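You operate a simulated robot arm through the tools that you are given. There is no shell and no other tool. Be economical: measure what you need, move in short steps, check, and stop when the job is done.

You are at the controls of a simulated robot arm. One attempt, no reset.

TASK
Save frame 32 sharp at 24x, then again sharp at 36x.
Fine: watch the display; two pictures in all; leave that frame showing sharp at 36x, reel on, gate shut, lamp on.

The check looks at the end state, three seconds after you hand in, the way a careful person would. Anything else that was tipped, shoved, dropped, spilled or broken makes it a failure.

THE ROBOT
A 7-joint arm with a two-finger parallel gripper, fixed in place. Base frame: the origin is at the foot of the arm, x ahead of it, y to its left, z up. Lengths are in cm, angles in rad, forces in N, time in s.
With the tool pointing down near the work surface it reaches from about 24 to 68 cm from the base axis. Its first joint turns from -1.152 to 1.152 rad. Payload 2.4 kg.
The tool frame sits at the grasp point between the pads (the TCP): z along the fingers, y along the line on which they close. The tips reach 3 cm beyond it. Largest opening 9.4 cm; finger width 2.8, thickness 1; the body of the gripper, 5 by 9.6 cm, starts 5.5 cm behind the TCP.
Orientation is that of the tool frame in the base frame, as [roll, pitch, yaw] about the fixed x, y, z axes, in that order (R = Rz(yaw) Ry(pitch) Rx(roll)). With the fingers straight down and closing along the base's y, the tool's x points along the base's -x, its y along +y and its z along -z.

THE INTERFACE
- The arm moves only by the tool servo_tool. Its argument "commands" is a list of rows, each an object (a shift or turn left out is 0, a gripper value left out holds the last) with "xyz": the shift along the tool's x, y, z in cm, a list of three; "turn": the turn, a rotation vector about the tool's x, y, z in rad, a list of three. In form: [{"xyz": [tx, ty, tz], "turn": [rx, ry, rz]}, ...]. A call has 1 to 8 rows; each row shifts and turns the commanded pose from where the row before left it, along the tool's axes as they then stand. "grip" is the gripper command, from -1 (shut) to 1 (fully open), values between in proportion, set as the call begins (left out, the last holds). A row lasts 0.2 s, in which the tool goes at most 5 cm and 0.15 rad; a call with a longer step from one row to the next is refused whole, and so is a gripper value outside its range. A pose out of reach is approached as far as the arm can. The call stops where the force on the tool passes 40 N (or 10 N more than at its start, if that is more) or the arm is blocked; 0.2 s more then pass. Each finger travels about 15.3 cm/s and halts on what it meets, pressing with about 31 N; the grip force reading is that of the motor and also rises with nothing between the fingers. The clock runs only during rows and for 0.2 s after the last one: add rows that do not move to give the fingers time. The reply holds the time, the measured pose of the TCP, the force on the tool along the base axes, the opening and the grip force, in the units named above and with some noise, with the torque about the TCP (base axes, N m) and any sound that the robot's microphone picked up.
- Cameras (640 x 400 px; columns grow to the right, rows downward): "scene" is fixed at [1.56, 45.78, 145.75]; the picture's right is [-0.92, -0.39, 0.00], its down [-0.17, 0.42, -0.89] and it looks along [0.34, -0.82, -0.45] (base axes); focal length 311 px, centre (320, 200). "wrist" rides on the gripper at [7.6, 1.4, -10.2] in the tool frame; the picture's right is [-0.18, 0.98, 0.00], its down [-0.75, -0.14, -0.64] and it looks along [-0.63, -0.12, 0.77] (tool axes); focal length 243 px, centre (320, 200).
- camera(camera): a new picture of that camera. The clock stands still meanwhile.
- measure_at(camera, pixels): there is no depth. For up to 12 entries [column, row, z] of the newest picture of that camera ("zoom" is the newest enlarged one), the place [x, y] in the base frame at which the ray of that pixel passes the height z, good to about 0.2 cm. The clock stands still meanwhile.
- enlarge(camera, box): a new picture of the part [left, top, right, bottom] of that camera's present view, enlarged. The clock stands still meanwhile.
- hand_in(): hands the job in; it is judged then, once.

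Keep the steps short. Do not move on a guess: measure, check each grasp and each placing, and mend mistakes. In all there are 80 turns and 54 pictures (those below and enlarged ones count). Leave the gripper open and the arm clear of the work at the hand-in unless told otherwise, and finish with a single line.

The tools are called after "Request:" as a command line: name --argument value ..., lists and objects as JSON in quotes. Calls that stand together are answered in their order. servo_tool: Moves the arm, as the interface text tells. Its arguments: {"type":"object","properties":{"commands":{"type":"array","items":{"type":"object","properties":{"xyz":{"type":"array","items":{"type":"number"}},"turn":{"type":"array","items":{"type":"number"}}}}},"grip":{"type":"number"}},"required":["commands"]} The other tools are called the same way: camera (camera) takes a picture; measure_at (camera, pixels) gives the place at which the rays of pixels pass given heights; enlarge (camera, box) takes an enlarged picture of a part of a camera's view; hand_in () hands the job in.

At the start:

```text
clock: 0.0
position: [45.46, -10.84, 107.68]
ee_rot: [3.141, 0.002, -3.139]
ft_force: [0.1, -0.5, -0.2]
torque: [-0.02, 0.02, 0.01]
opening: 9.4
grip_force: 0.0
```

scene: 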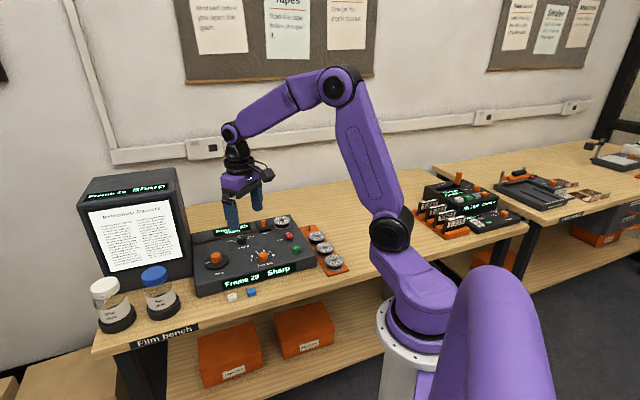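
wrist: 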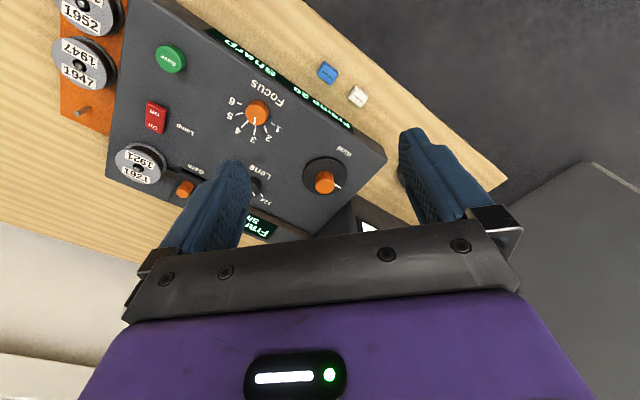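

I see a microfilm reader with a panel: Focus knob, Lens, Wind crank, Lamp, Save, Gate. I'll enlarge both views to read them.

Request:
enlarge --camera "scene" --box '[180, 200, 360, 312]'

Request:
enlarge --camera "wrist" --box '[50, 0, 410, 225]'

Request:
enlarge --camera "scene" --box '[180, 0, 380, 125]'

Request:
enlarge --camera "scene" --box '[70, 160, 230, 260]'

```text
3.56 times, centred on (270, 256) of scene
```

zoom: 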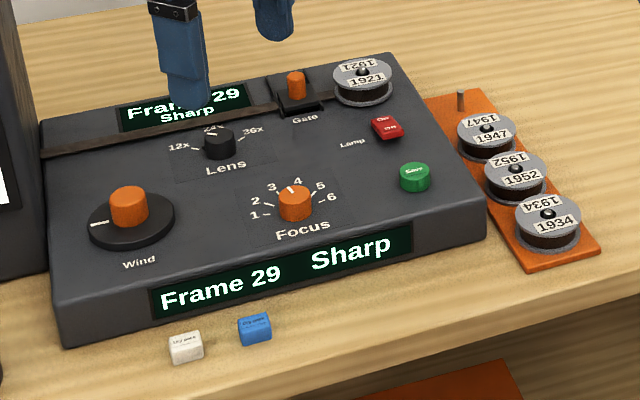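

```text
1.78 times, centred on (230, 112) of wrist
```

zoom: 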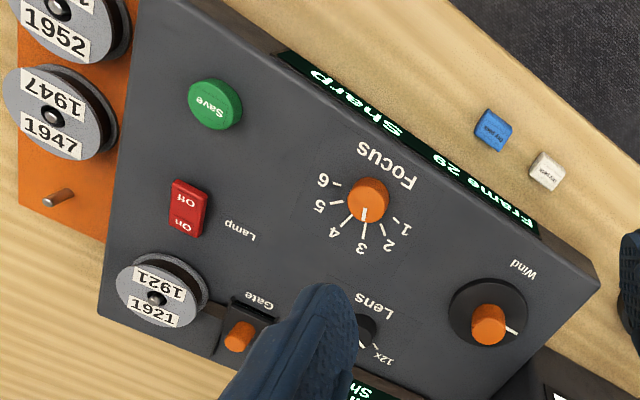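

```text
3.20 times, centred on (280, 62) of scene
```

zoom: 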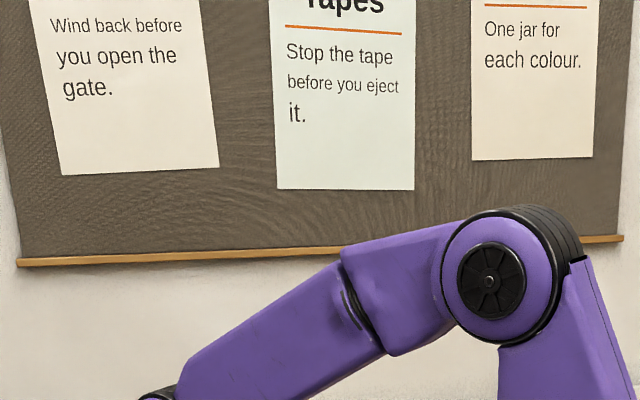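

```text
4.00 times, centred on (150, 210) of scene
```

zoom: 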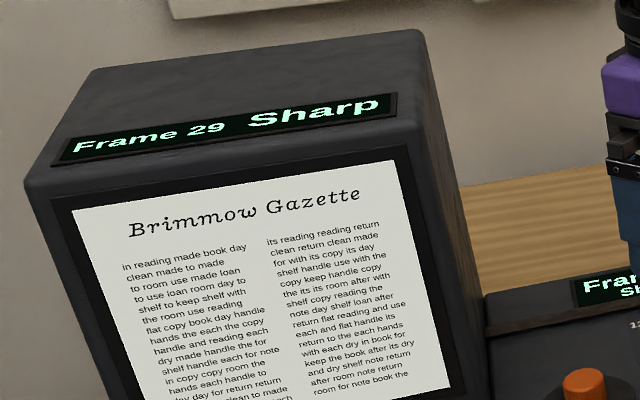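

Film 1921 is in, frame 29, sharp. I measure the controls from both cameras at several heights to triangulate their places.

Request:
measure_at --camera "scene" --pixels '[[262.9, 252.8, 80], [262.9, 252.8, 90], [296.6, 246.5, 80], [296.6, 246.5, 90], [216, 253.5, 80], [216, 253.5, 90], [242, 237.5, 80], [242, 237.5, 90], [281.5, 231, 80], [281.5, 231, 90]]'

Request:
measure_at --camera "wrist" --pixels '[[257, 110, 80], [257, 110, 90], [170, 57, 80], [170, 57, 90], [325, 180, 80], [325, 180, 90], [138, 163, 80], [138, 163, 90]]'

```text
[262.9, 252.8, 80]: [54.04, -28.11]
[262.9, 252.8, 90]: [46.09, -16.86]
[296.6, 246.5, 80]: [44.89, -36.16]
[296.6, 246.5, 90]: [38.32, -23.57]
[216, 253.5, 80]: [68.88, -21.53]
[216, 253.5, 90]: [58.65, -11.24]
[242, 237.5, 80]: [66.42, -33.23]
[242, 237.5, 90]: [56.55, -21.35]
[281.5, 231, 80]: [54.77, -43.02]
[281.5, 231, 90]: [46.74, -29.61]
```

```text
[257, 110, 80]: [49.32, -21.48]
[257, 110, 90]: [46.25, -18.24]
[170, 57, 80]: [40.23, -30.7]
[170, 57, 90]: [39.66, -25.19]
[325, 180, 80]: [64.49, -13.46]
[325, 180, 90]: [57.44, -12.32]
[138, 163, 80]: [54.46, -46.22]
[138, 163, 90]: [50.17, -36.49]
```

Rough positions: focus knob (47,-18.6), save (39.8,-26.4), wind (58,-12), tops at z≈88–90. I shift the arm 10 cm toward -y and close the fingers to half, well above the panel, to get a clearer look.

Request:
servo_tool --commands '[{"xyz": [0, -4, 0]}, {"xyz": [0, -4, 0]}, {"xyz": [0, -4, 0]}, {}]' --grip -0.3

Request:
camera --camera "wrist"

```text
clock: 1.0
position: [45.55, -22.89, 107.84]
ee_rot: [-3.141, -0.002, -3.141]
ft_force: [-0.2, 0.2, -0.1]
torque: [0.03, 0.02, -0.01]
opening: 3.29
grip_force: 0.0
```

```text
47 pictures are left
```

wrist: 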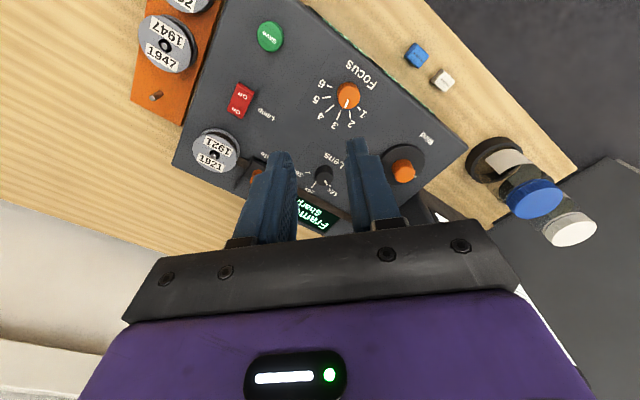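

The panel is now central. I enlarge it to read the pointers.

Request:
enlarge --camera "wrist" --box '[230, 60, 470, 210]'

Request:
measure_at --camera "wrist" --pixels '[[348, 94, 86], [348, 94, 90], [270, 35, 86], [270, 35, 90], [403, 171, 86], [403, 171, 90], [324, 173, 86], [324, 173, 90], [465, 149, 86], [300, 0, 86], [174, 165, 86], [215, 0, 86]]'

```text
2.67 times, centred on (350, 135) of wrist
```

zoom: 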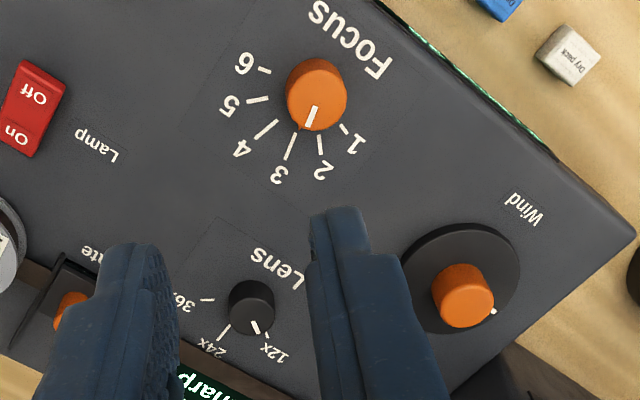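

```text
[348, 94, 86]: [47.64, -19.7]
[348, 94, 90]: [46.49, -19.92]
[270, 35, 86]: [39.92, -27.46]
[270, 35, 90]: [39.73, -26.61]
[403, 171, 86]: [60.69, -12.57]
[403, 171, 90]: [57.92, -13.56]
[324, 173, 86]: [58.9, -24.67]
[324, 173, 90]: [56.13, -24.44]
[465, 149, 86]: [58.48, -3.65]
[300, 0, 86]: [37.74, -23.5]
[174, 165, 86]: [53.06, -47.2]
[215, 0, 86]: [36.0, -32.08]
```

Lens points at 12x, focus about 2.5, frame 29. I'll move above the wind knob (≈59,-13), to z≈99, and look. The point under the TCP should show on column 320.

Request:
servo_tool --commands '[{"xyz": [-4, 3, 0]}, {"xyz": [-4, 3, 0]}, {"xyz": [-4, 3, 2]}, {"xyz": [-1.5, 0.7, 4]}, {"xyz": [0, 0, 3]}, {}]' --grip 0.1

Request:
camera --camera "wrist"

Request:
camera --camera "scene"

```text
refused: row 3 steps farther than a row can; nothing moved
```

```text
45 pictures are left
```

wrist: 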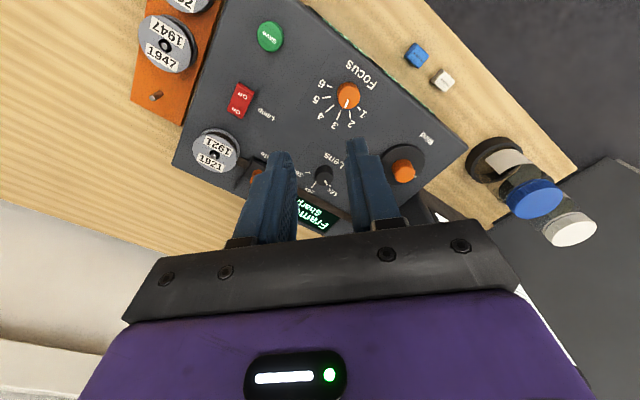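

```text
44 pictures are left
```

scene: 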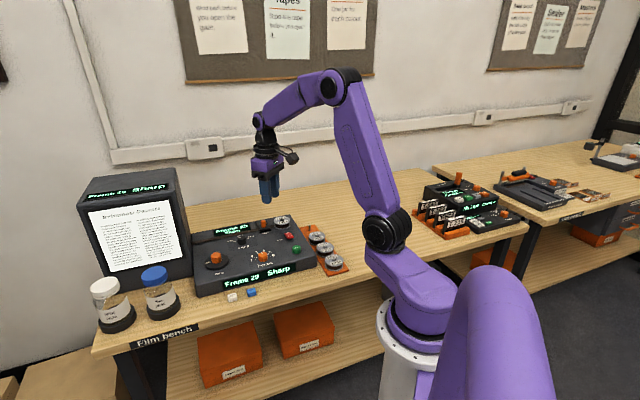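

The third row was too long and nothing moved. I repeat with shorter rows.

Request:
servo_tool --commands '[{"xyz": [-3.5, 2.5, 0]}, {"xyz": [-3.5, 2.5, 0]}, {"xyz": [-3.5, 2.5, 0]}, {"xyz": [-3, 2.2, 2]}, {"xyz": [0, 0, 3.5]}, {"xyz": [0, 0, 3.5]}, {}]' --grip 0.1

Request:
camera --camera "wrist"

```text
clock: 2.6
position: [59.08, -12.9, 98.86]
ee_rot: [-3.14, 0.001, 3.141]
ft_force: [0.1, -0.1, 0.9]
torque: [0.01, -0.02, -0.01]
opening: 5.17
grip_force: 0.0
```

```text
43 pictures are left
```

wrist: 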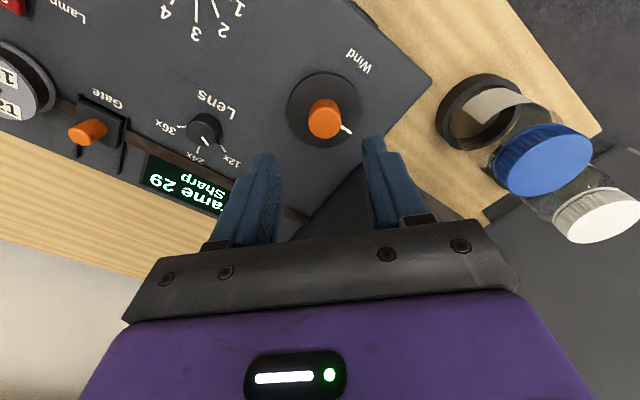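

Knob top is near (325,116), nearly under the TCP. I check its place, the panel level, and the distances to jar and screen box.

Request:
measure_at --camera "wrist" --pixels '[[325, 113, 89], [325, 113, 88], [323, 104, 85], [323, 104, 86], [497, 165, 90], [497, 165, 86], [490, 115, 80], [362, 168, 85], [306, 215, 85], [204, 123, 87], [204, 123, 88]]'

Request:
enlarge --camera "scene" --box '[80, 160, 300, 297]'

```text
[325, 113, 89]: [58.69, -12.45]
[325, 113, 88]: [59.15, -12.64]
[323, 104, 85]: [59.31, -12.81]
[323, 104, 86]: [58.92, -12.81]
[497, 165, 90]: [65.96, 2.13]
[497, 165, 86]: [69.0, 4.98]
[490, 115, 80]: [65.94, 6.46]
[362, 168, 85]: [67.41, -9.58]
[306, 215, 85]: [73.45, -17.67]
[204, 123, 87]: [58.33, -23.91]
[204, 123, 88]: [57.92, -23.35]
```

```text
2.91 times, centred on (190, 228) of scene
```

zoom: 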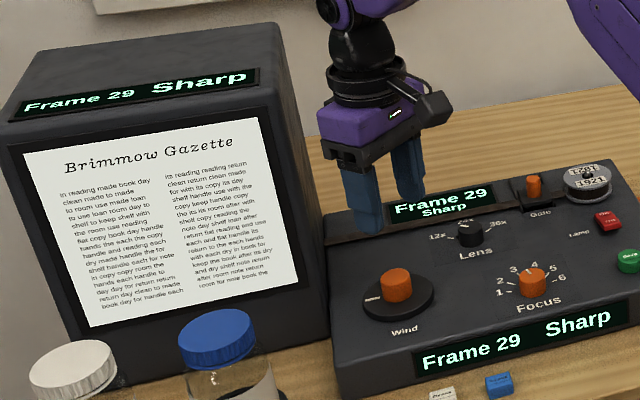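

Knob at ≈(59.1,-12.75). I descend straight down 7 cm, then look.

Request:
servo_tool --commands '[{"xyz": [0, 0.15, 3]}, {"xyz": [0, 0, 3]}, {"xyz": [0, 0, 1.5]}, {}]'

Request:
enlarge --camera "wrist" --box '[160, 50, 480, 250]'

```text
clock: 3.6
position: [59.01, -12.88, 91.29]
ee_rot: [-3.141, 0.001, 3.141]
ft_force: [0.1, 0.0, 0.3]
torque: [0.01, 0.0, 0.01]
opening: 5.14
grip_force: 0.0
```

```text
2.00 times, centred on (320, 150) of wrist
```

zoom: 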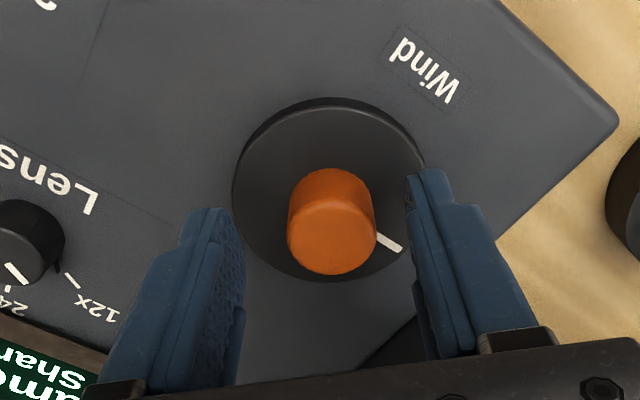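

Well centred between the fingers. I descend 2 cm more, and then close on the knob.

Request:
servo_tool --commands '[{"xyz": [0, 0.1, 1]}, {"xyz": [0, 0, 0.8]}, {}]'

Request:
servo_tool --commands '[{}, {}, {}]' --grip -1

Request:
enlarge --camera "wrist" --box '[120, 50, 440, 250]'

```text
clock: 4.4
position: [59.06, -12.87, 89.53]
ee_rot: [3.14, 0.001, -3.141]
ft_force: [0.0, -0.3, 0.4]
torque: [0.01, 0.01, -0.04]
opening: 5.17
grip_force: 0.0
```

```text
clock: 5.2
position: [59.06, -12.78, 89.58]
ee_rot: [-3.141, 0.0, 3.141]
ft_force: [0.6, 5.8, 0.0]
torque: [0.14, -0.02, 0.08]
opening: 2.93
grip_force: 44.9
```

```text
2.00 times, centred on (280, 150) of wrist
```

zoom: 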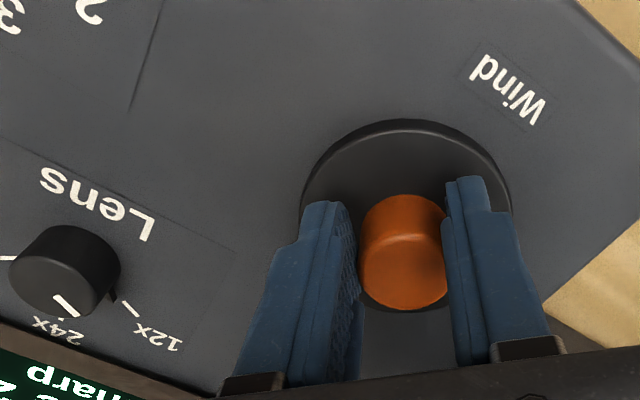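

Gripped at 2.93 cm. I relieve the 5.8 N side force with +0.15 y and turn clockwise 0.3 rad to see what the display does.

Request:
servo_tool --commands '[{"xyz": [0, 0.15, 0]}, {"turn": [0, 0, 0.1]}, {"turn": [0, 0, 0.1]}, {"turn": [0, 0, 0.1]}, {}]'

Request:
enlarge --camera "scene" --box '[80, 160, 300, 297]'

```text
clock: 6.4
position: [59.13, -12.51, 89.5]
ee_rot: [3.139, 0.0, 2.841]
ft_force: [10.8, 13.8, -10.7]
torque: [0.48, -0.07, 0.16]
opening: 2.91
grip_force: 44.9
```

```text
2.91 times, centred on (190, 228) of scene
```

zoom: 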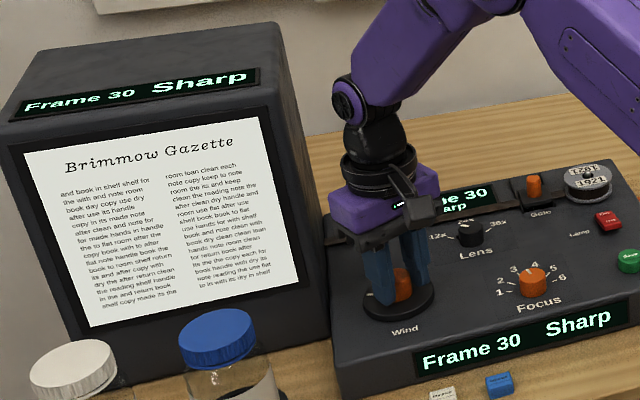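

Clockwise advances: 0.3 rad gave frame 30. Side force shows I'm slightly off the knob's axis, so I shift to relieve it before turning on.

Request:
servo_tool --commands '[{"xyz": [-0.08, 0.23, 0.1]}, {}]'

```text
clock: 7.0
position: [59.15, -12.4, 89.66]
ee_rot: [3.141, -0.001, 2.843]
ft_force: [-4.1, 12.2, 9.7]
torque: [0.42, -0.21, 0.12]
opening: 2.9
grip_force: 45.3
```

Still modest forces. I ease z back and y on a little, and turn another 0.3 rad.

Request:
servo_tool --commands '[{"xyz": [0.04, 0.15, -0.05]}, {"turn": [0, 0, 0.1]}, {"turn": [0, 0, 0.1]}, {"turn": [0, 0, 0.1]}, {}]'

Request:
enlarge --camera "scene" --box '[80, 160, 300, 297]'

```text
clock: 8.2
position: [59.27, -12.26, 89.62]
ee_rot: [3.141, 0.002, 2.542]
ft_force: [2.0, 15.5, 10.5]
torque: [0.42, -0.06, 0.16]
opening: 2.89
grip_force: 45.3
```

```text
2.91 times, centred on (190, 228) of scene
```

zoom: 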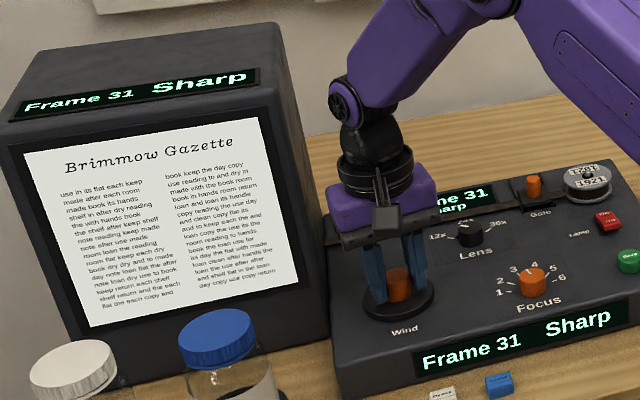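

Frame 31. One more 0.3 rad turn.

Request:
servo_tool --commands '[{"turn": [0, 0, 0.1]}, {"turn": [0, 0, 0.1]}, {"turn": [0, 0, 0.1]}, {}]'

Request:
enlarge --camera "scene" --box '[80, 160, 300, 297]'

```text
clock: 9.2
position: [59.55, -11.96, 89.6]
ee_rot: [3.137, 0.005, 2.245]
ft_force: [18.6, 19.8, 0.7]
torque: [0.41, -0.89, 0.28]
opening: 2.9
grip_force: 44.6
```

```text
2.91 times, centred on (190, 228) of scene
```

zoom: 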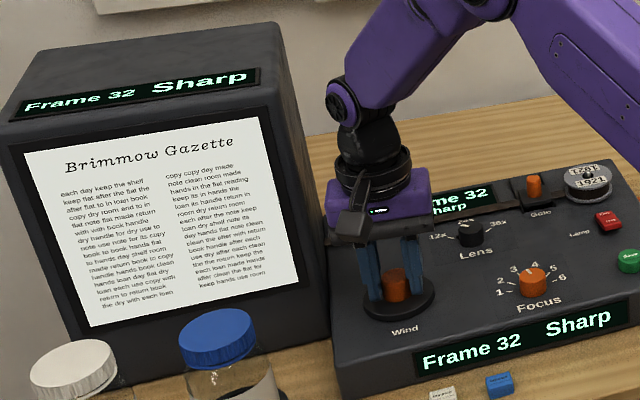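

Frame 32, Sharp. I release gently, then lift straight up.

Request:
servo_tool --commands '[{}, {}]' --grip 0.1

Request:
servo_tool --commands '[{"xyz": [0, 0, -3]}, {"xyz": [0, 0, -4]}, {"xyz": [0, 0, -3]}, {}]'

Request:
camera --camera "wrist"

```text
clock: 9.8
position: [59.14, -12.45, 89.57]
ee_rot: [3.142, -0.003, 2.239]
ft_force: [-0.2, 0.8, -0.7]
torque: [0.01, -0.01, -0.01]
opening: 5.14
grip_force: 0.2
```

```text
clock: 10.8
position: [59.26, -12.31, 99.56]
ee_rot: [3.141, 0.001, 2.24]
ft_force: [0.7, -0.1, -0.2]
torque: [0.03, 0.02, -0.01]
opening: 5.16
grip_force: 0.0
```

```text
36 pictures are left
```

wrist: 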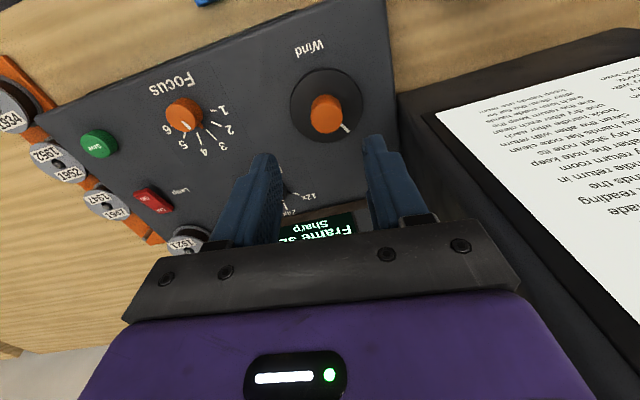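

Display: still Frame 32 Sharp. I move over the lens knob (≈58.8,-24.5) at this height and turn back 0.39 rad so that the lens turn stays balanced.

Request:
servo_tool --commands '[{"xyz": [-3.09, -2.64, 0]}, {"xyz": [-3.09, -2.64, 0]}, {"xyz": [-3.09, -2.64, 0]}, {"turn": [0, 0, -0.13]}, {"turn": [0, 0, -0.13]}, {"turn": [0, 0, -0.13]}, {}]'

Request:
camera --camera "wrist"

```text
clock: 12.4
position: [58.75, -24.5, 99.47]
ee_rot: [3.141, 0.0, 2.633]
ft_force: [-0.5, -1.0, -0.3]
torque: [-0.01, -0.01, 0.03]
opening: 5.19
grip_force: 0.1
```

```text
35 pictures are left
```

wrist: 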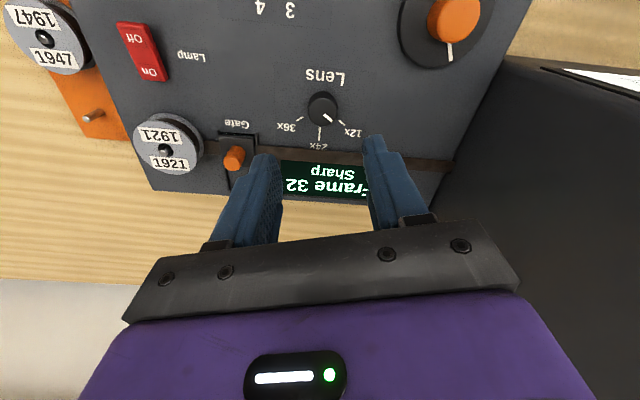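

Request:
measure_at --camera "wrist" --pixels '[[322, 104, 87], [322, 104, 86], [234, 155, 88], [250, 150, 86], [330, 148, 86], [320, 160, 86], [453, 28, 85], [348, 28, 85]]'

Request:
enlarge --camera "wrist" --box '[200, 50, 440, 200]'

```text
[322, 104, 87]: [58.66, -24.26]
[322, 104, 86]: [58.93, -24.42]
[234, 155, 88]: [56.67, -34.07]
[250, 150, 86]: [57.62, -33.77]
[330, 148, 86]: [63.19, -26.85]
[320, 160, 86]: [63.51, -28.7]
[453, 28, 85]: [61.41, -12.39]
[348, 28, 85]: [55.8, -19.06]
```

```text
2.67 times, centred on (320, 125) of wrist
```

zoom: 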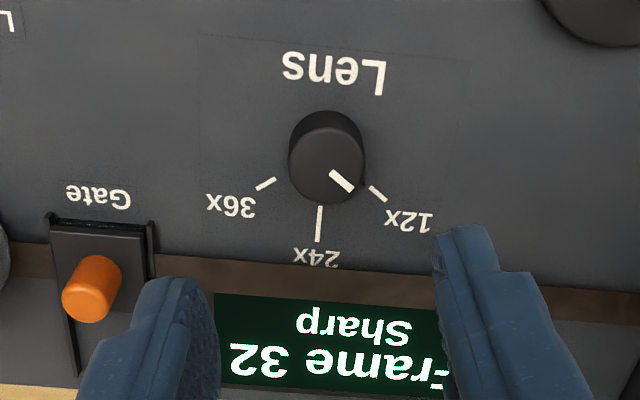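

Lens knob at (58.8,-24.35), gate handle 9 cm off, film 4.5 cm off. I descend to TCP z≈90 first, with opening 4.2.

Request:
servo_tool --commands '[{"xyz": [0, 0.13, 4]}, {"xyz": [0, 0, 4]}, {"xyz": [0, 0, 1.5]}, {}]' --grip -0.1

Request:
enlarge --camera "wrist" --box '[160, 80, 480, 280]'

```text
clock: 13.4
position: [59.03, -24.55, 90.01]
ee_rot: [-3.14, 0.0, 2.632]
ft_force: [-0.4, 0.5, 0.4]
torque: [0.01, -0.02, -0.01]
opening: 4.23
grip_force: 0.1
```

```text
2.00 times, centred on (320, 180) of wrist
```

zoom: 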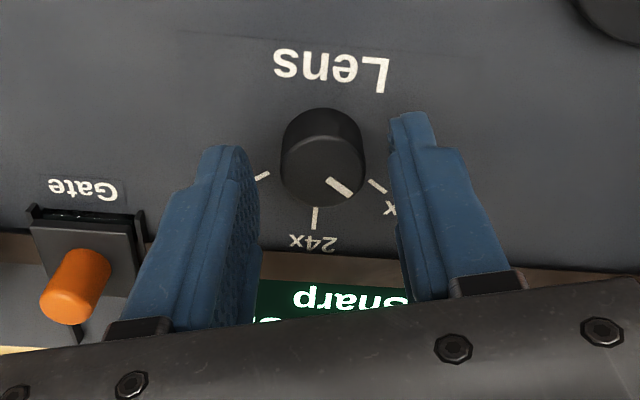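

Centred. I go 1.2 cm lower and close.

Request:
servo_tool --commands '[{"xyz": [0, 0, 0.7]}, {"xyz": [0, 0, 0.4]}, {}]'

Request:
servo_tool --commands '[{}, {}, {}]' --grip -1

Request:
enlarge --camera "wrist" --box '[160, 80, 480, 280]'

```text
clock: 14.2
position: [58.85, -24.38, 88.8]
ee_rot: [-3.141, 0.002, 2.632]
ft_force: [-0.3, 0.6, -0.7]
torque: [-0.06, 0.0, -0.03]
opening: 4.25
grip_force: 0.0
```

```text
clock: 15.0
position: [58.82, -24.35, 88.91]
ee_rot: [-3.141, 0.0, 2.63]
ft_force: [-0.9, -1.2, -0.6]
torque: [-0.05, -0.01, 0.02]
opening: 2.7
grip_force: 45.7
```

```text
2.00 times, centred on (320, 180) of wrist
```

zoom: 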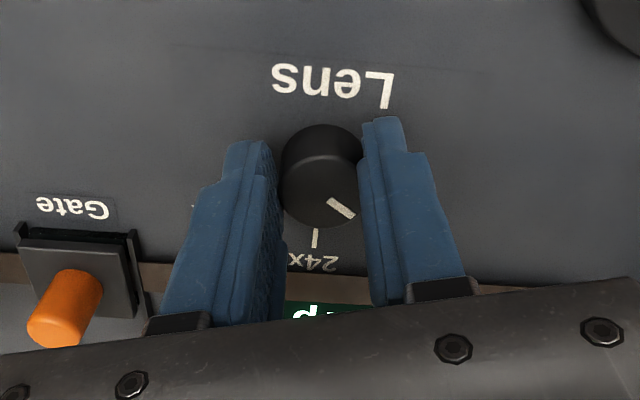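

Good grip, almost no side force. I turn clockwise 0.7 rad toward 24x.

Request:
servo_tool --commands '[{"turn": [0, 0, 0.14]}, {"turn": [0, 0, 0.14]}, {"turn": [0, 0, 0.14]}, {"turn": [0, 0, 0.14]}, {"turn": [0, 0, 0.14]}, {}]'

Request:
enlarge --camera "wrist" --box '[160, 80, 480, 280]'

Request:
enlarge --camera "scene" --box '[80, 160, 320, 310]'

```text
clock: 16.4
position: [59.1, -24.31, 88.9]
ee_rot: [3.136, 0.004, 1.931]
ft_force: [29.1, 6.7, -16.1]
torque: [0.8, -0.63, 0.16]
opening: 2.71
grip_force: 44.8
```

```text
2.00 times, centred on (320, 180) of wrist
```

zoom: 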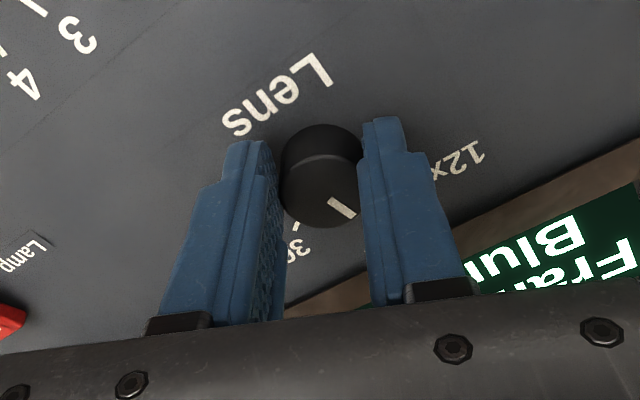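

```text
2.67 times, centred on (200, 235) of scene
```

zoom: 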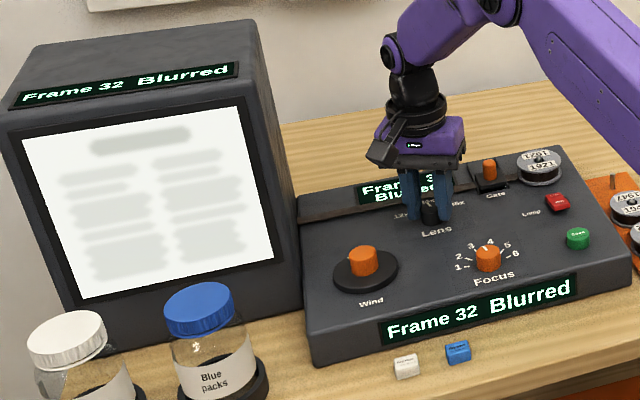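

Blurred now, so the lens changed. I release, lift 6 cm, and check the pointer.

Request:
servo_tool --commands '[{}, {}]' --grip -0.1

Request:
servo_tool --commands '[{"xyz": [0, 0, -3]}, {"xyz": [0, 0, -4]}, {}]'

Request:
camera --camera "wrist"

```text
clock: 17.0
position: [58.7, -24.53, 88.94]
ee_rot: [-3.14, 0.001, 1.929]
ft_force: [0.0, 1.0, 0.0]
torque: [0.0, 0.05, -0.01]
opening: 4.23
grip_force: 0.1
```

```text
clock: 17.8
position: [58.73, -24.45, 95.84]
ee_rot: [3.141, -0.002, 1.933]
ft_force: [-0.4, 0.1, -0.2]
torque: [0.01, 0.0, -0.01]
opening: 4.2
grip_force: 0.0
```

```text
29 pictures are left
```

wrist: 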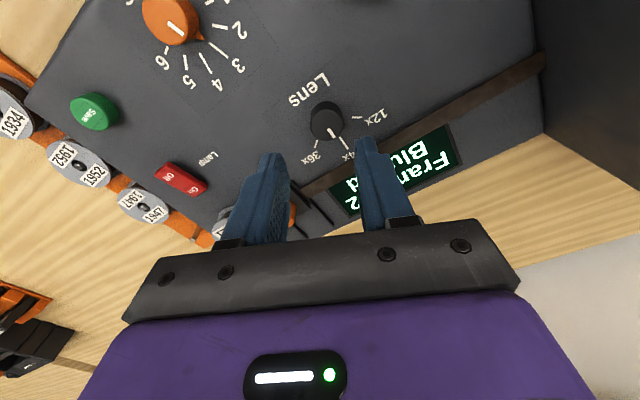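

Pointer is on the 24x tick. Next I go above the focus knob (≈47.3,-19.6), turning back 0.6 rad.

Request:
servo_tool --commands '[{"xyz": [2.85, -2.99, -1]}, {"xyz": [2.85, -2.99, -1]}, {"xyz": [2.85, -2.99, -1]}, {"turn": [0, 0, -0.15]}, {"turn": [0, 0, -0.15]}, {"turn": [0, 0, -0.15]}, {"turn": [0, 0, -0.15]}, {}]'

Request:
camera --camera "wrist"

```text
clock: 19.6
position: [47.44, -19.54, 98.89]
ee_rot: [3.141, 0.0, 2.532]
ft_force: [0.4, 0.0, -0.4]
torque: [0.03, 0.04, 0.02]
opening: 4.22
grip_force: 0.1
```

```text
28 pictures are left
```

wrist: 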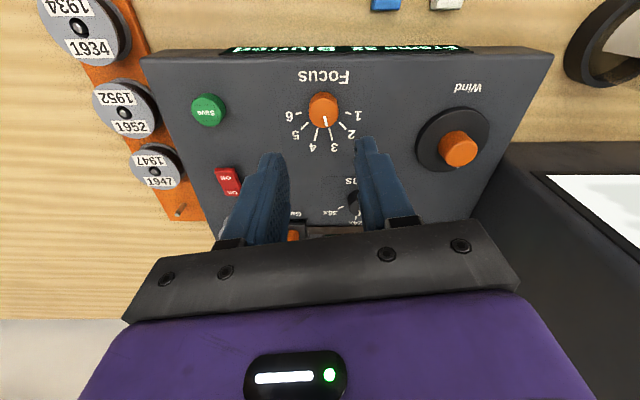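

Request:
measure_at --camera "wrist" --pixels '[[323, 104, 87], [323, 104, 88], [207, 105, 86], [207, 105, 87]]'

Request:
enlarge --camera "wrist" --box '[240, 50, 400, 150]'

```text
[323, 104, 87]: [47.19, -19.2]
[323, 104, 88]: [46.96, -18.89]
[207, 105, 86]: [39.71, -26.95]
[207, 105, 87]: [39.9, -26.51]
```

```text
4.00 times, centred on (320, 100) of wrist
```

zoom: 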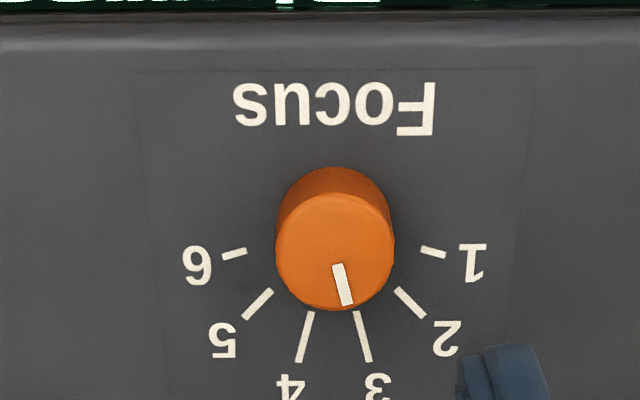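

Pointer at 3. I descend onto the focus knob in two stages.

Request:
servo_tool --commands '[{"xyz": [0.2, 0.05, 4]}, {"xyz": [0, 0, 4]}, {"xyz": [0, 0, 0.8]}, {}]'

Request:
enlarge --camera "wrist" --box '[160, 80, 480, 280]'

```text
clock: 20.6
position: [47.23, -19.45, 90.05]
ee_rot: [3.141, 0.0, 2.531]
ft_force: [0.1, 0.7, -0.4]
torque: [0.04, 0.0, -0.01]
opening: 4.24
grip_force: 0.0
```

```text
2.00 times, centred on (320, 180) of wrist
```

zoom: 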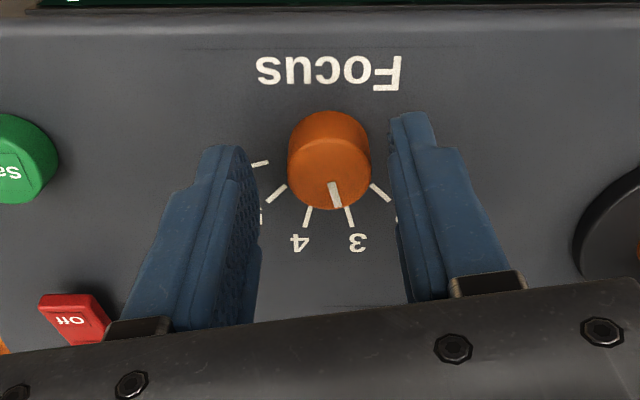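

Knob is slightly right (col 330 vs 322), so I shift +0.2 in tool y, descend 1.2 cm, and close.

Request:
servo_tool --commands '[{"xyz": [0, 0.2, 0.8]}, {"xyz": [0, 0, 0.4]}, {}]'

Request:
servo_tool --commands '[{}, {}, {}]' --grip -1

```text
clock: 21.4
position: [47.34, -19.32, 88.78]
ee_rot: [-3.141, 0.0, 2.531]
ft_force: [0.2, -0.3, -1.0]
torque: [-0.02, -0.02, 0.0]
opening: 4.21
grip_force: 0.1
```

```text
clock: 22.2
position: [47.4, -19.21, 88.86]
ee_rot: [-3.141, -0.001, 2.532]
ft_force: [-0.7, -1.8, -1.9]
torque: [-0.04, 0.0, -0.01]
opening: 2.72
grip_force: 44.7
```

Good grip, 2.72 cm. I turn clockwise 0.26 rad (half a mark) and read the display.

Request:
servo_tool --commands '[{"turn": [0, 0, 0.13]}, {"turn": [0, 0, 0.13]}, {}]'

Request:
enlarge --camera "scene" --box '[80, 160, 320, 310]'

```text
clock: 23.0
position: [47.45, -19.0, 88.97]
ee_rot: [3.141, 0.001, 2.271]
ft_force: [8.8, 6.1, -10.4]
torque: [0.37, -0.2, 0.11]
opening: 2.71
grip_force: 45.1
```

```text
2.67 times, centred on (200, 235) of scene
```

zoom: 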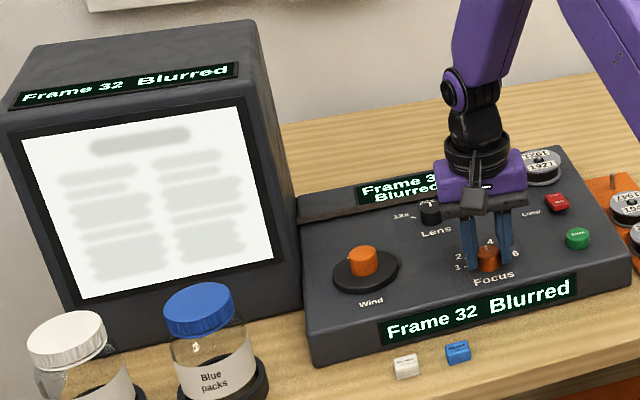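

Still blurred, about as before. Another 0.26 rad, to mark 4.

Request:
servo_tool --commands '[{"turn": [0, 0, 0.13]}, {"turn": [0, 0, 0.13]}, {}]'

Request:
enlarge --camera "scene" --box '[80, 160, 320, 310]'

```text
clock: 23.8
position: [47.63, -19.0, 88.9]
ee_rot: [3.139, 0.001, 2.014]
ft_force: [22.9, 19.3, -19.7]
torque: [0.88, -0.67, 0.19]
opening: 2.7
grip_force: 45.3
```

```text
2.67 times, centred on (200, 235) of scene
```

zoom: 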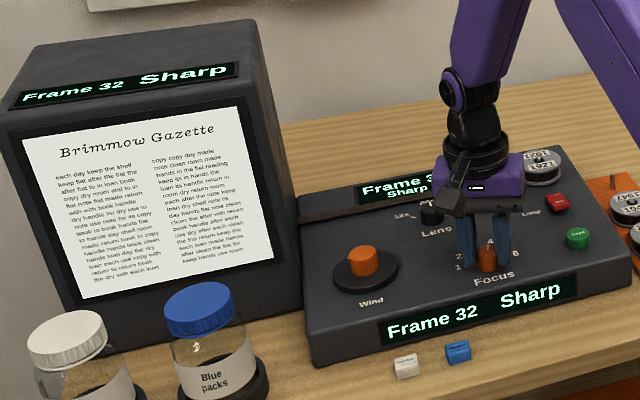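

Sharp at 24x. I release and lift, then move above Save (≈39.85,-26.6), rotating back.

Request:
servo_tool --commands '[{}, {}]' --grip -0.1

Request:
servo_tool --commands '[{"xyz": [0, 0, -4]}, {"xyz": [0, 0, -4]}, {"xyz": [-1.15, -3.32, 0]}, {"xyz": [-1.15, -3.32, 0]}, {"xyz": [-1.15, -3.32, 0]}, {"turn": [0, 0, -0.15]}, {"turn": [0, 0, -0.15]}, {"turn": [0, 0, -0.15]}]'

Request:
servo_tool --commands '[{}, {}]' --grip -1

Request:
camera --camera "wrist"

Request:
enlarge --camera "scene" --box '[80, 160, 320, 310]'

```text
clock: 24.4
position: [47.33, -19.34, 88.95]
ee_rot: [-3.141, 0.0, 2.009]
ft_force: [-0.6, 0.1, 0.0]
torque: [-0.02, -0.02, 0.0]
opening: 4.25
grip_force: 0.1
```

```text
clock: 26.2
position: [39.9, -26.57, 96.9]
ee_rot: [3.14, -0.001, 2.462]
ft_force: [0.0, 0.5, -0.2]
torque: [0.02, -0.01, -0.02]
opening: 4.19
grip_force: 0.0
```

```text
clock: 26.8
position: [39.84, -26.6, 96.9]
ee_rot: [3.142, 0.001, 2.462]
ft_force: [0.4, -0.8, -0.5]
torque: [0.01, -0.03, -0.01]
opening: 0.0
grip_force: 30.9
```

```text
23 pictures are left
```

wrist: 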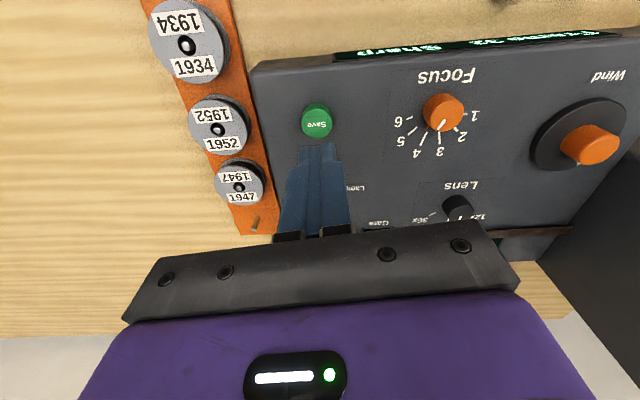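

```text
2.67 times, centred on (200, 235) of scene
```

zoom: 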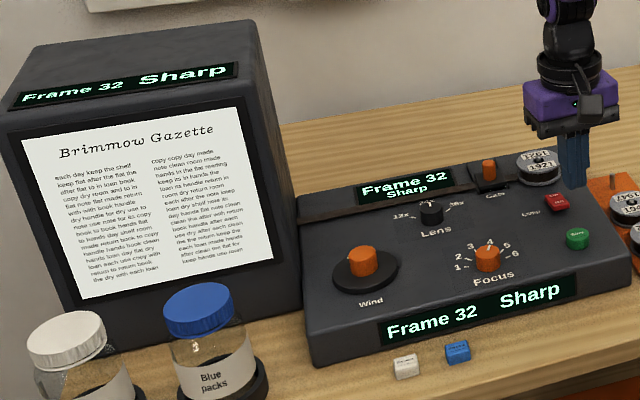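

Display Frame 32 Sharp; fingers closed, Save (317,120) is under the TCP. I descend 5.7 cm to just above the button.

Request:
servo_tool --commands '[{"xyz": [0, -0.1, 3]}, {"xyz": [0, 0, 2.7]}, {}]'

Request:
enlarge --camera "wrist" --box '[160, 80, 480, 280]'

```text
clock: 27.6
position: [39.74, -26.56, 91.25]
ee_rot: [-3.141, -0.001, 2.461]
ft_force: [0.3, -0.2, 0.3]
torque: [0.01, -0.01, -0.04]
opening: 0.0
grip_force: 30.8
```

```text
2.00 times, centred on (320, 180) of wrist
```

zoom: 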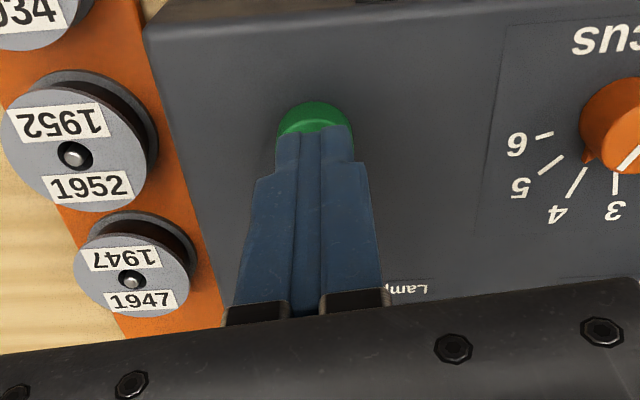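

Over the button. I press slowly and listen for a click.

Request:
servo_tool --commands '[{"xyz": [0, 0, 0.4]}, {"xyz": [0, 0, 0.3]}, {"xyz": [0, 0, 0.3]}, {"xyz": [0, 0, 0.2]}]'

```text
clock: 28.6
position: [39.71, -26.83, 89.97]
ee_rot: [-3.141, 0.0, 2.461]
ft_force: [0.6, -0.3, 0.9]
torque: [0.0, 0.01, 0.0]
opening: 0.0
grip_force: 31.1
```

Request:
servo_tool --commands '[{"xyz": [0, 0, 0.2]}, {"xyz": [0, 0, 0.2]}, {"xyz": [0, 0, 0.2]}]'

```text
clock: 29.4
position: [39.77, -26.62, 89.41]
ee_rot: [3.141, 0.0, 2.46]
ft_force: [-0.9, -0.1, 1.4]
torque: [0.03, 0.02, 0.03]
opening: 0.0
grip_force: 31.2
```

No click yet and barely any force. I keep going in 0.15 cm steps.

Request:
servo_tool --commands '[{"xyz": [0, 0, 0.15]}, {"xyz": [0, 0, 0.15]}]'

```text
clock: 30.0
position: [39.72, -26.75, 89.15]
ee_rot: [3.141, -0.001, 2.461]
ft_force: [-2.4, 0.2, 1.7]
torque: [-0.04, 0.03, 0.0]
opening: 0.0
grip_force: 31.0
heard: click
```

A click. I lift off and read the display.

Request:
servo_tool --commands '[{"xyz": [0, 0, -2]}, {"xyz": [0, 0, -3]}, {"xyz": [0, 0, -4]}, {}]'

Request:
enlarge --camera "scene" --box '[80, 160, 320, 310]'

```text
clock: 31.0
position: [39.8, -26.56, 98.1]
ee_rot: [3.14, 0.001, 2.461]
ft_force: [0.3, -0.9, -0.3]
torque: [-0.01, -0.01, 0.03]
opening: 0.02
grip_force: 30.9
```

```text
2.67 times, centred on (200, 235) of scene
```

zoom: 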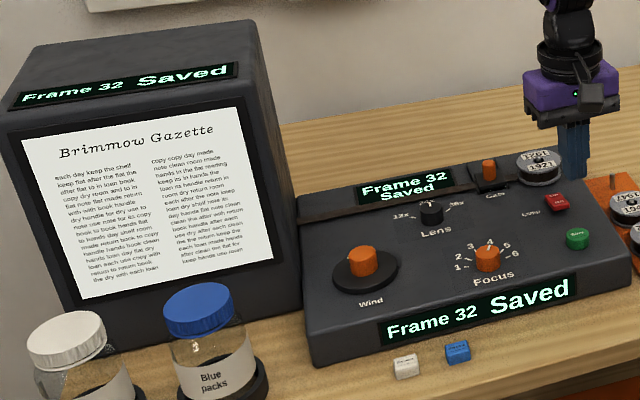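

"Saved". Now back over the lens knob (58.82,-24.4), with opening 4.2 and yaw ≈2.6.

Request:
servo_tool --commands '[{"xyz": [-3.35, 3.41, 0]}, {"xyz": [-3.35, 3.41, 0]}, {"xyz": [-3.35, 3.41, 0]}, {"xyz": [-3.35, 3.41, 0]}, {"turn": [0, 0, -0.15]}, {"xyz": [0, 0, 4]}, {"xyz": [0, 0, 4]}, {}]' --grip -0.1

Request:
enlarge --camera "wrist" --box '[160, 80, 480, 280]'

```text
clock: 32.8
position: [58.78, -24.52, 90.19]
ee_rot: [-3.14, 0.0, 2.61]
ft_force: [-1.2, -0.6, 0.6]
torque: [0.03, 0.0, 0.03]
opening: 4.22
grip_force: 0.1
```

```text
2.00 times, centred on (320, 180) of wrist
```

zoom: 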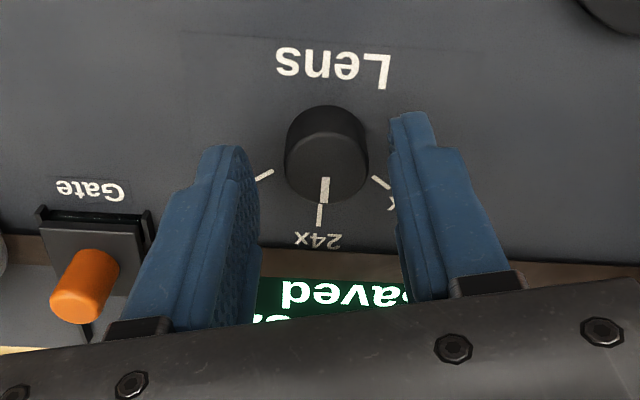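

Pointer at 24x, centred. Down 1.2 cm, close, turn clockwise 0.7 rad as before.

Request:
servo_tool --commands '[{"xyz": [0, 0.1, 0.8]}, {"xyz": [0, 0, 0.5]}, {}]'

Request:
servo_tool --commands '[{}, {}, {}]' --grip -1

Request:
servo_tool --commands '[{"turn": [0, 0, 0.14]}, {"turn": [0, 0, 0.14]}, {"turn": [0, 0, 0.14]}, {"turn": [0, 0, 0.14]}, {"turn": [0, 0, 0.14]}, {}]'

Request:
servo_tool --commands '[{}, {}]' --grip -0.1

Request:
servo_tool --commands '[{"xyz": [0, 0, -3]}, {"xyz": [0, 0, -4]}, {}]'

Request:
camera --camera "wrist"

```text
clock: 33.6
position: [58.92, -24.35, 88.83]
ee_rot: [3.142, 0.0, 2.611]
ft_force: [-0.9, -0.2, -0.3]
torque: [-0.02, -0.03, 0.02]
opening: 4.24
grip_force: 0.1
```

```text
clock: 34.4
position: [58.88, -24.41, 88.8]
ee_rot: [3.141, 0.001, 2.61]
ft_force: [-1.1, -0.5, -0.5]
torque: [-0.03, -0.07, -0.02]
opening: 2.69
grip_force: 45.8
```

```text
clock: 35.8
position: [59.21, -24.15, 88.83]
ee_rot: [3.138, 0.004, 1.913]
ft_force: [27.3, 10.3, -7.9]
torque: [0.58, -0.65, 0.19]
opening: 2.7
grip_force: 44.6
```

```text
clock: 36.4
position: [58.6, -24.62, 88.8]
ee_rot: [-3.138, -0.001, 1.91]
ft_force: [0.0, -0.4, 0.5]
torque: [0.01, 0.01, -0.02]
opening: 4.23
grip_force: 0.1
```

```text
clock: 37.2
position: [58.75, -24.42, 95.86]
ee_rot: [3.141, -0.001, 1.91]
ft_force: [0.3, -0.2, 0.0]
torque: [0.0, 0.0, 0.01]
opening: 4.23
grip_force: 0.0
```

```text
18 pictures are left
```

wrist: 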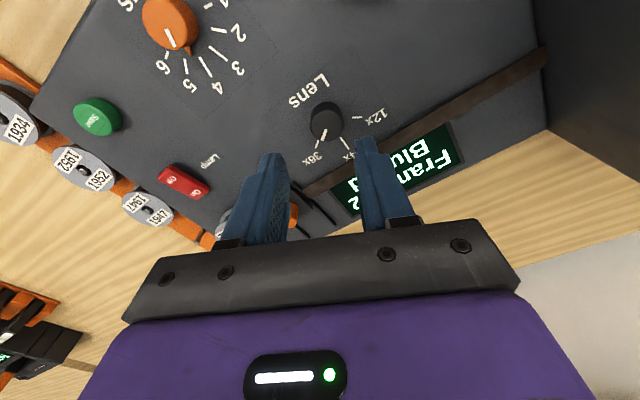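

Lens at 36x, blurred. Back above the focus knob (47.35,-19.3).

Request:
servo_tool --commands '[{"xyz": [2.88, -3.02, 0]}, {"xyz": [2.88, -3.02, 0]}, {"xyz": [2.88, -3.02, 0]}, {"turn": [0, 0, -0.15]}, {"turn": [0, 0, -0.15]}, {"turn": [0, 0, -0.15]}, {"turn": [0, 0, -0.15]}, {"xyz": [0, 0, 4]}]'

Request:
enlarge --camera "wrist" --box '[160, 80, 480, 280]'

```text
clock: 39.0
position: [47.42, -19.39, 91.79]
ee_rot: [-3.141, -0.001, 2.513]
ft_force: [0.2, 0.3, -0.3]
torque: [0.0, 0.01, -0.03]
opening: 4.25
grip_force: 0.1
```

```text
2.00 times, centred on (320, 180) of wrist
```

zoom: 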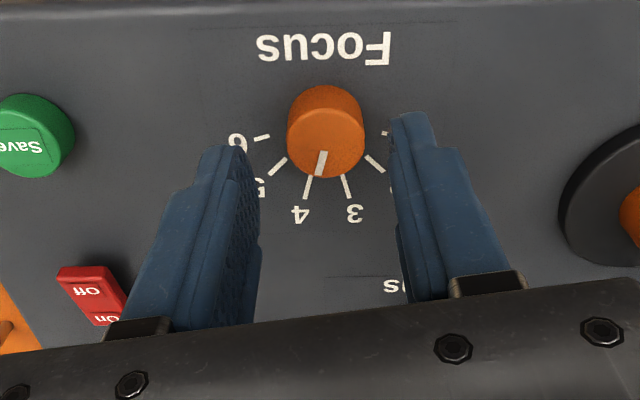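

Focus pointer is at 4; knob col 326, slightly right of centre. I lower 2.9 cm with +0.12 in y, close, and turn clockwise 0.26.

Request:
servo_tool --commands '[{"xyz": [0, 0.12, 1.5]}, {"xyz": [0, 0, 1.4]}, {}]'

Request:
servo_tool --commands '[{}, {}, {}]' --grip -1

Request:
servo_tool --commands '[{"turn": [0, 0, 0.13]}, {"turn": [0, 0, 0.13]}, {}]'

Request:
enlarge --camera "scene" --box '[80, 160, 320, 310]'

```text
clock: 39.8
position: [47.46, -19.26, 88.76]
ee_rot: [3.141, 0.001, 2.51]
ft_force: [0.4, 0.0, -0.1]
torque: [0.04, 0.03, 0.02]
opening: 4.24
grip_force: 0.0
```

```text
clock: 40.6
position: [47.49, -19.31, 88.8]
ee_rot: [3.141, 0.0, 2.51]
ft_force: [-0.6, -2.5, -3.1]
torque: [-0.19, -0.14, -0.01]
opening: 2.67
grip_force: 45.1
```

```text
clock: 41.4
position: [47.51, -19.13, 88.86]
ee_rot: [-3.141, 0.001, 2.251]
ft_force: [9.3, 2.2, -15.3]
torque: [0.42, -0.08, 0.04]
opening: 2.68
grip_force: 44.9
```

```text
2.67 times, centred on (200, 235) of scene
```

zoom: 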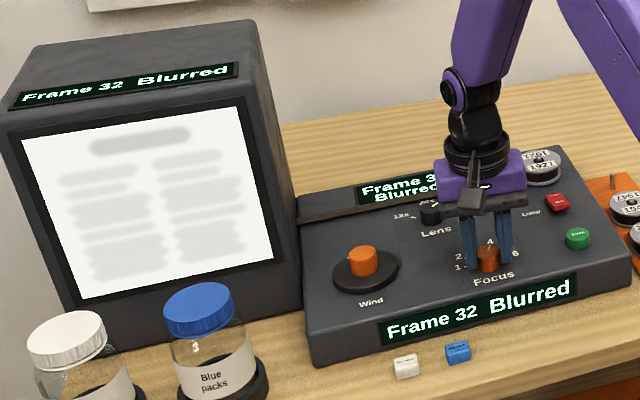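

Blurred still. Another 0.26 rad to mark 5.

Request:
servo_tool --commands '[{"turn": [0, 0, 0.13]}, {"turn": [0, 0, 0.13]}, {}]'

Request:
enlarge --camera "scene" --box '[80, 160, 320, 310]'

```text
clock: 42.2
position: [47.63, -19.13, 88.84]
ee_rot: [3.141, 0.002, 1.993]
ft_force: [22.6, 12.2, -19.8]
torque: [0.91, -0.53, 0.19]
opening: 2.72
grip_force: 45.1
```

```text
2.67 times, centred on (200, 235) of scene
```

zoom: 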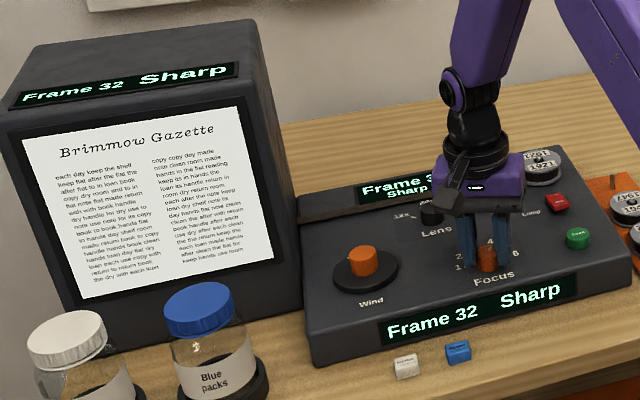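

Sharp at 36x. Release, lift, and go above Save as before.

Request:
servo_tool --commands '[{}, {}]' --grip -0.1

Request:
servo_tool --commands '[{"xyz": [0, 0, -4]}, {"xyz": [0, 0, -4]}, {"xyz": [-1.19, -3.33, 0]}, {"xyz": [-1.19, -3.33, 0]}, {"xyz": [-1.19, -3.33, 0]}, {"turn": [0, 0, -0.15]}, {"turn": [0, 0, -0.15]}, {"turn": [0, 0, -0.15]}]'

Request:
servo_tool --commands '[{}, {}]' --grip -1

Request:
enlarge --camera "scene" --box '[80, 160, 320, 310]'

Request:
camera --camera "wrist"

```text
clock: 42.8
position: [47.4, -19.28, 88.89]
ee_rot: [-3.14, -0.002, 1.99]
ft_force: [0.7, 0.0, 0.6]
torque: [0.02, 0.0, 0.01]
opening: 4.22
grip_force: 0.1
```

```text
clock: 44.6
position: [39.9, -26.57, 96.89]
ee_rot: [-3.14, 0.0, 2.443]
ft_force: [0.2, -0.1, 0.0]
torque: [0.0, -0.03, 0.02]
opening: 4.22
grip_force: 0.0
```

```text
clock: 45.2
position: [39.82, -26.48, 96.92]
ee_rot: [-3.142, -0.001, 2.441]
ft_force: [-0.4, 0.2, 0.4]
torque: [-0.01, -0.04, 0.02]
opening: 0.01
grip_force: 30.5
```

```text
2.67 times, centred on (200, 235) of scene
```

zoom: 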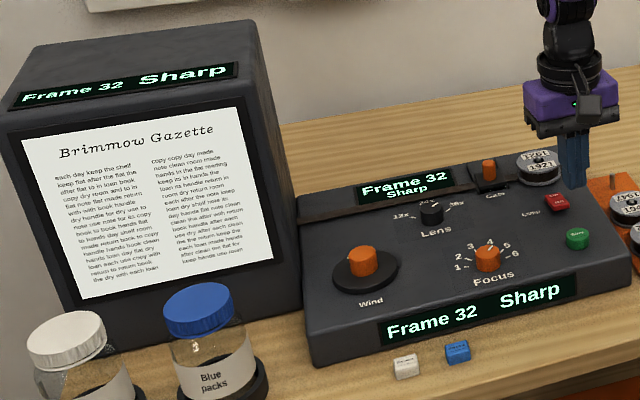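

```text
13 pictures are left
```

wrist: 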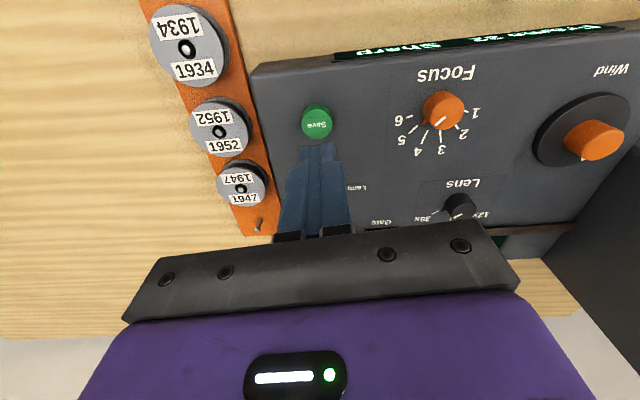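

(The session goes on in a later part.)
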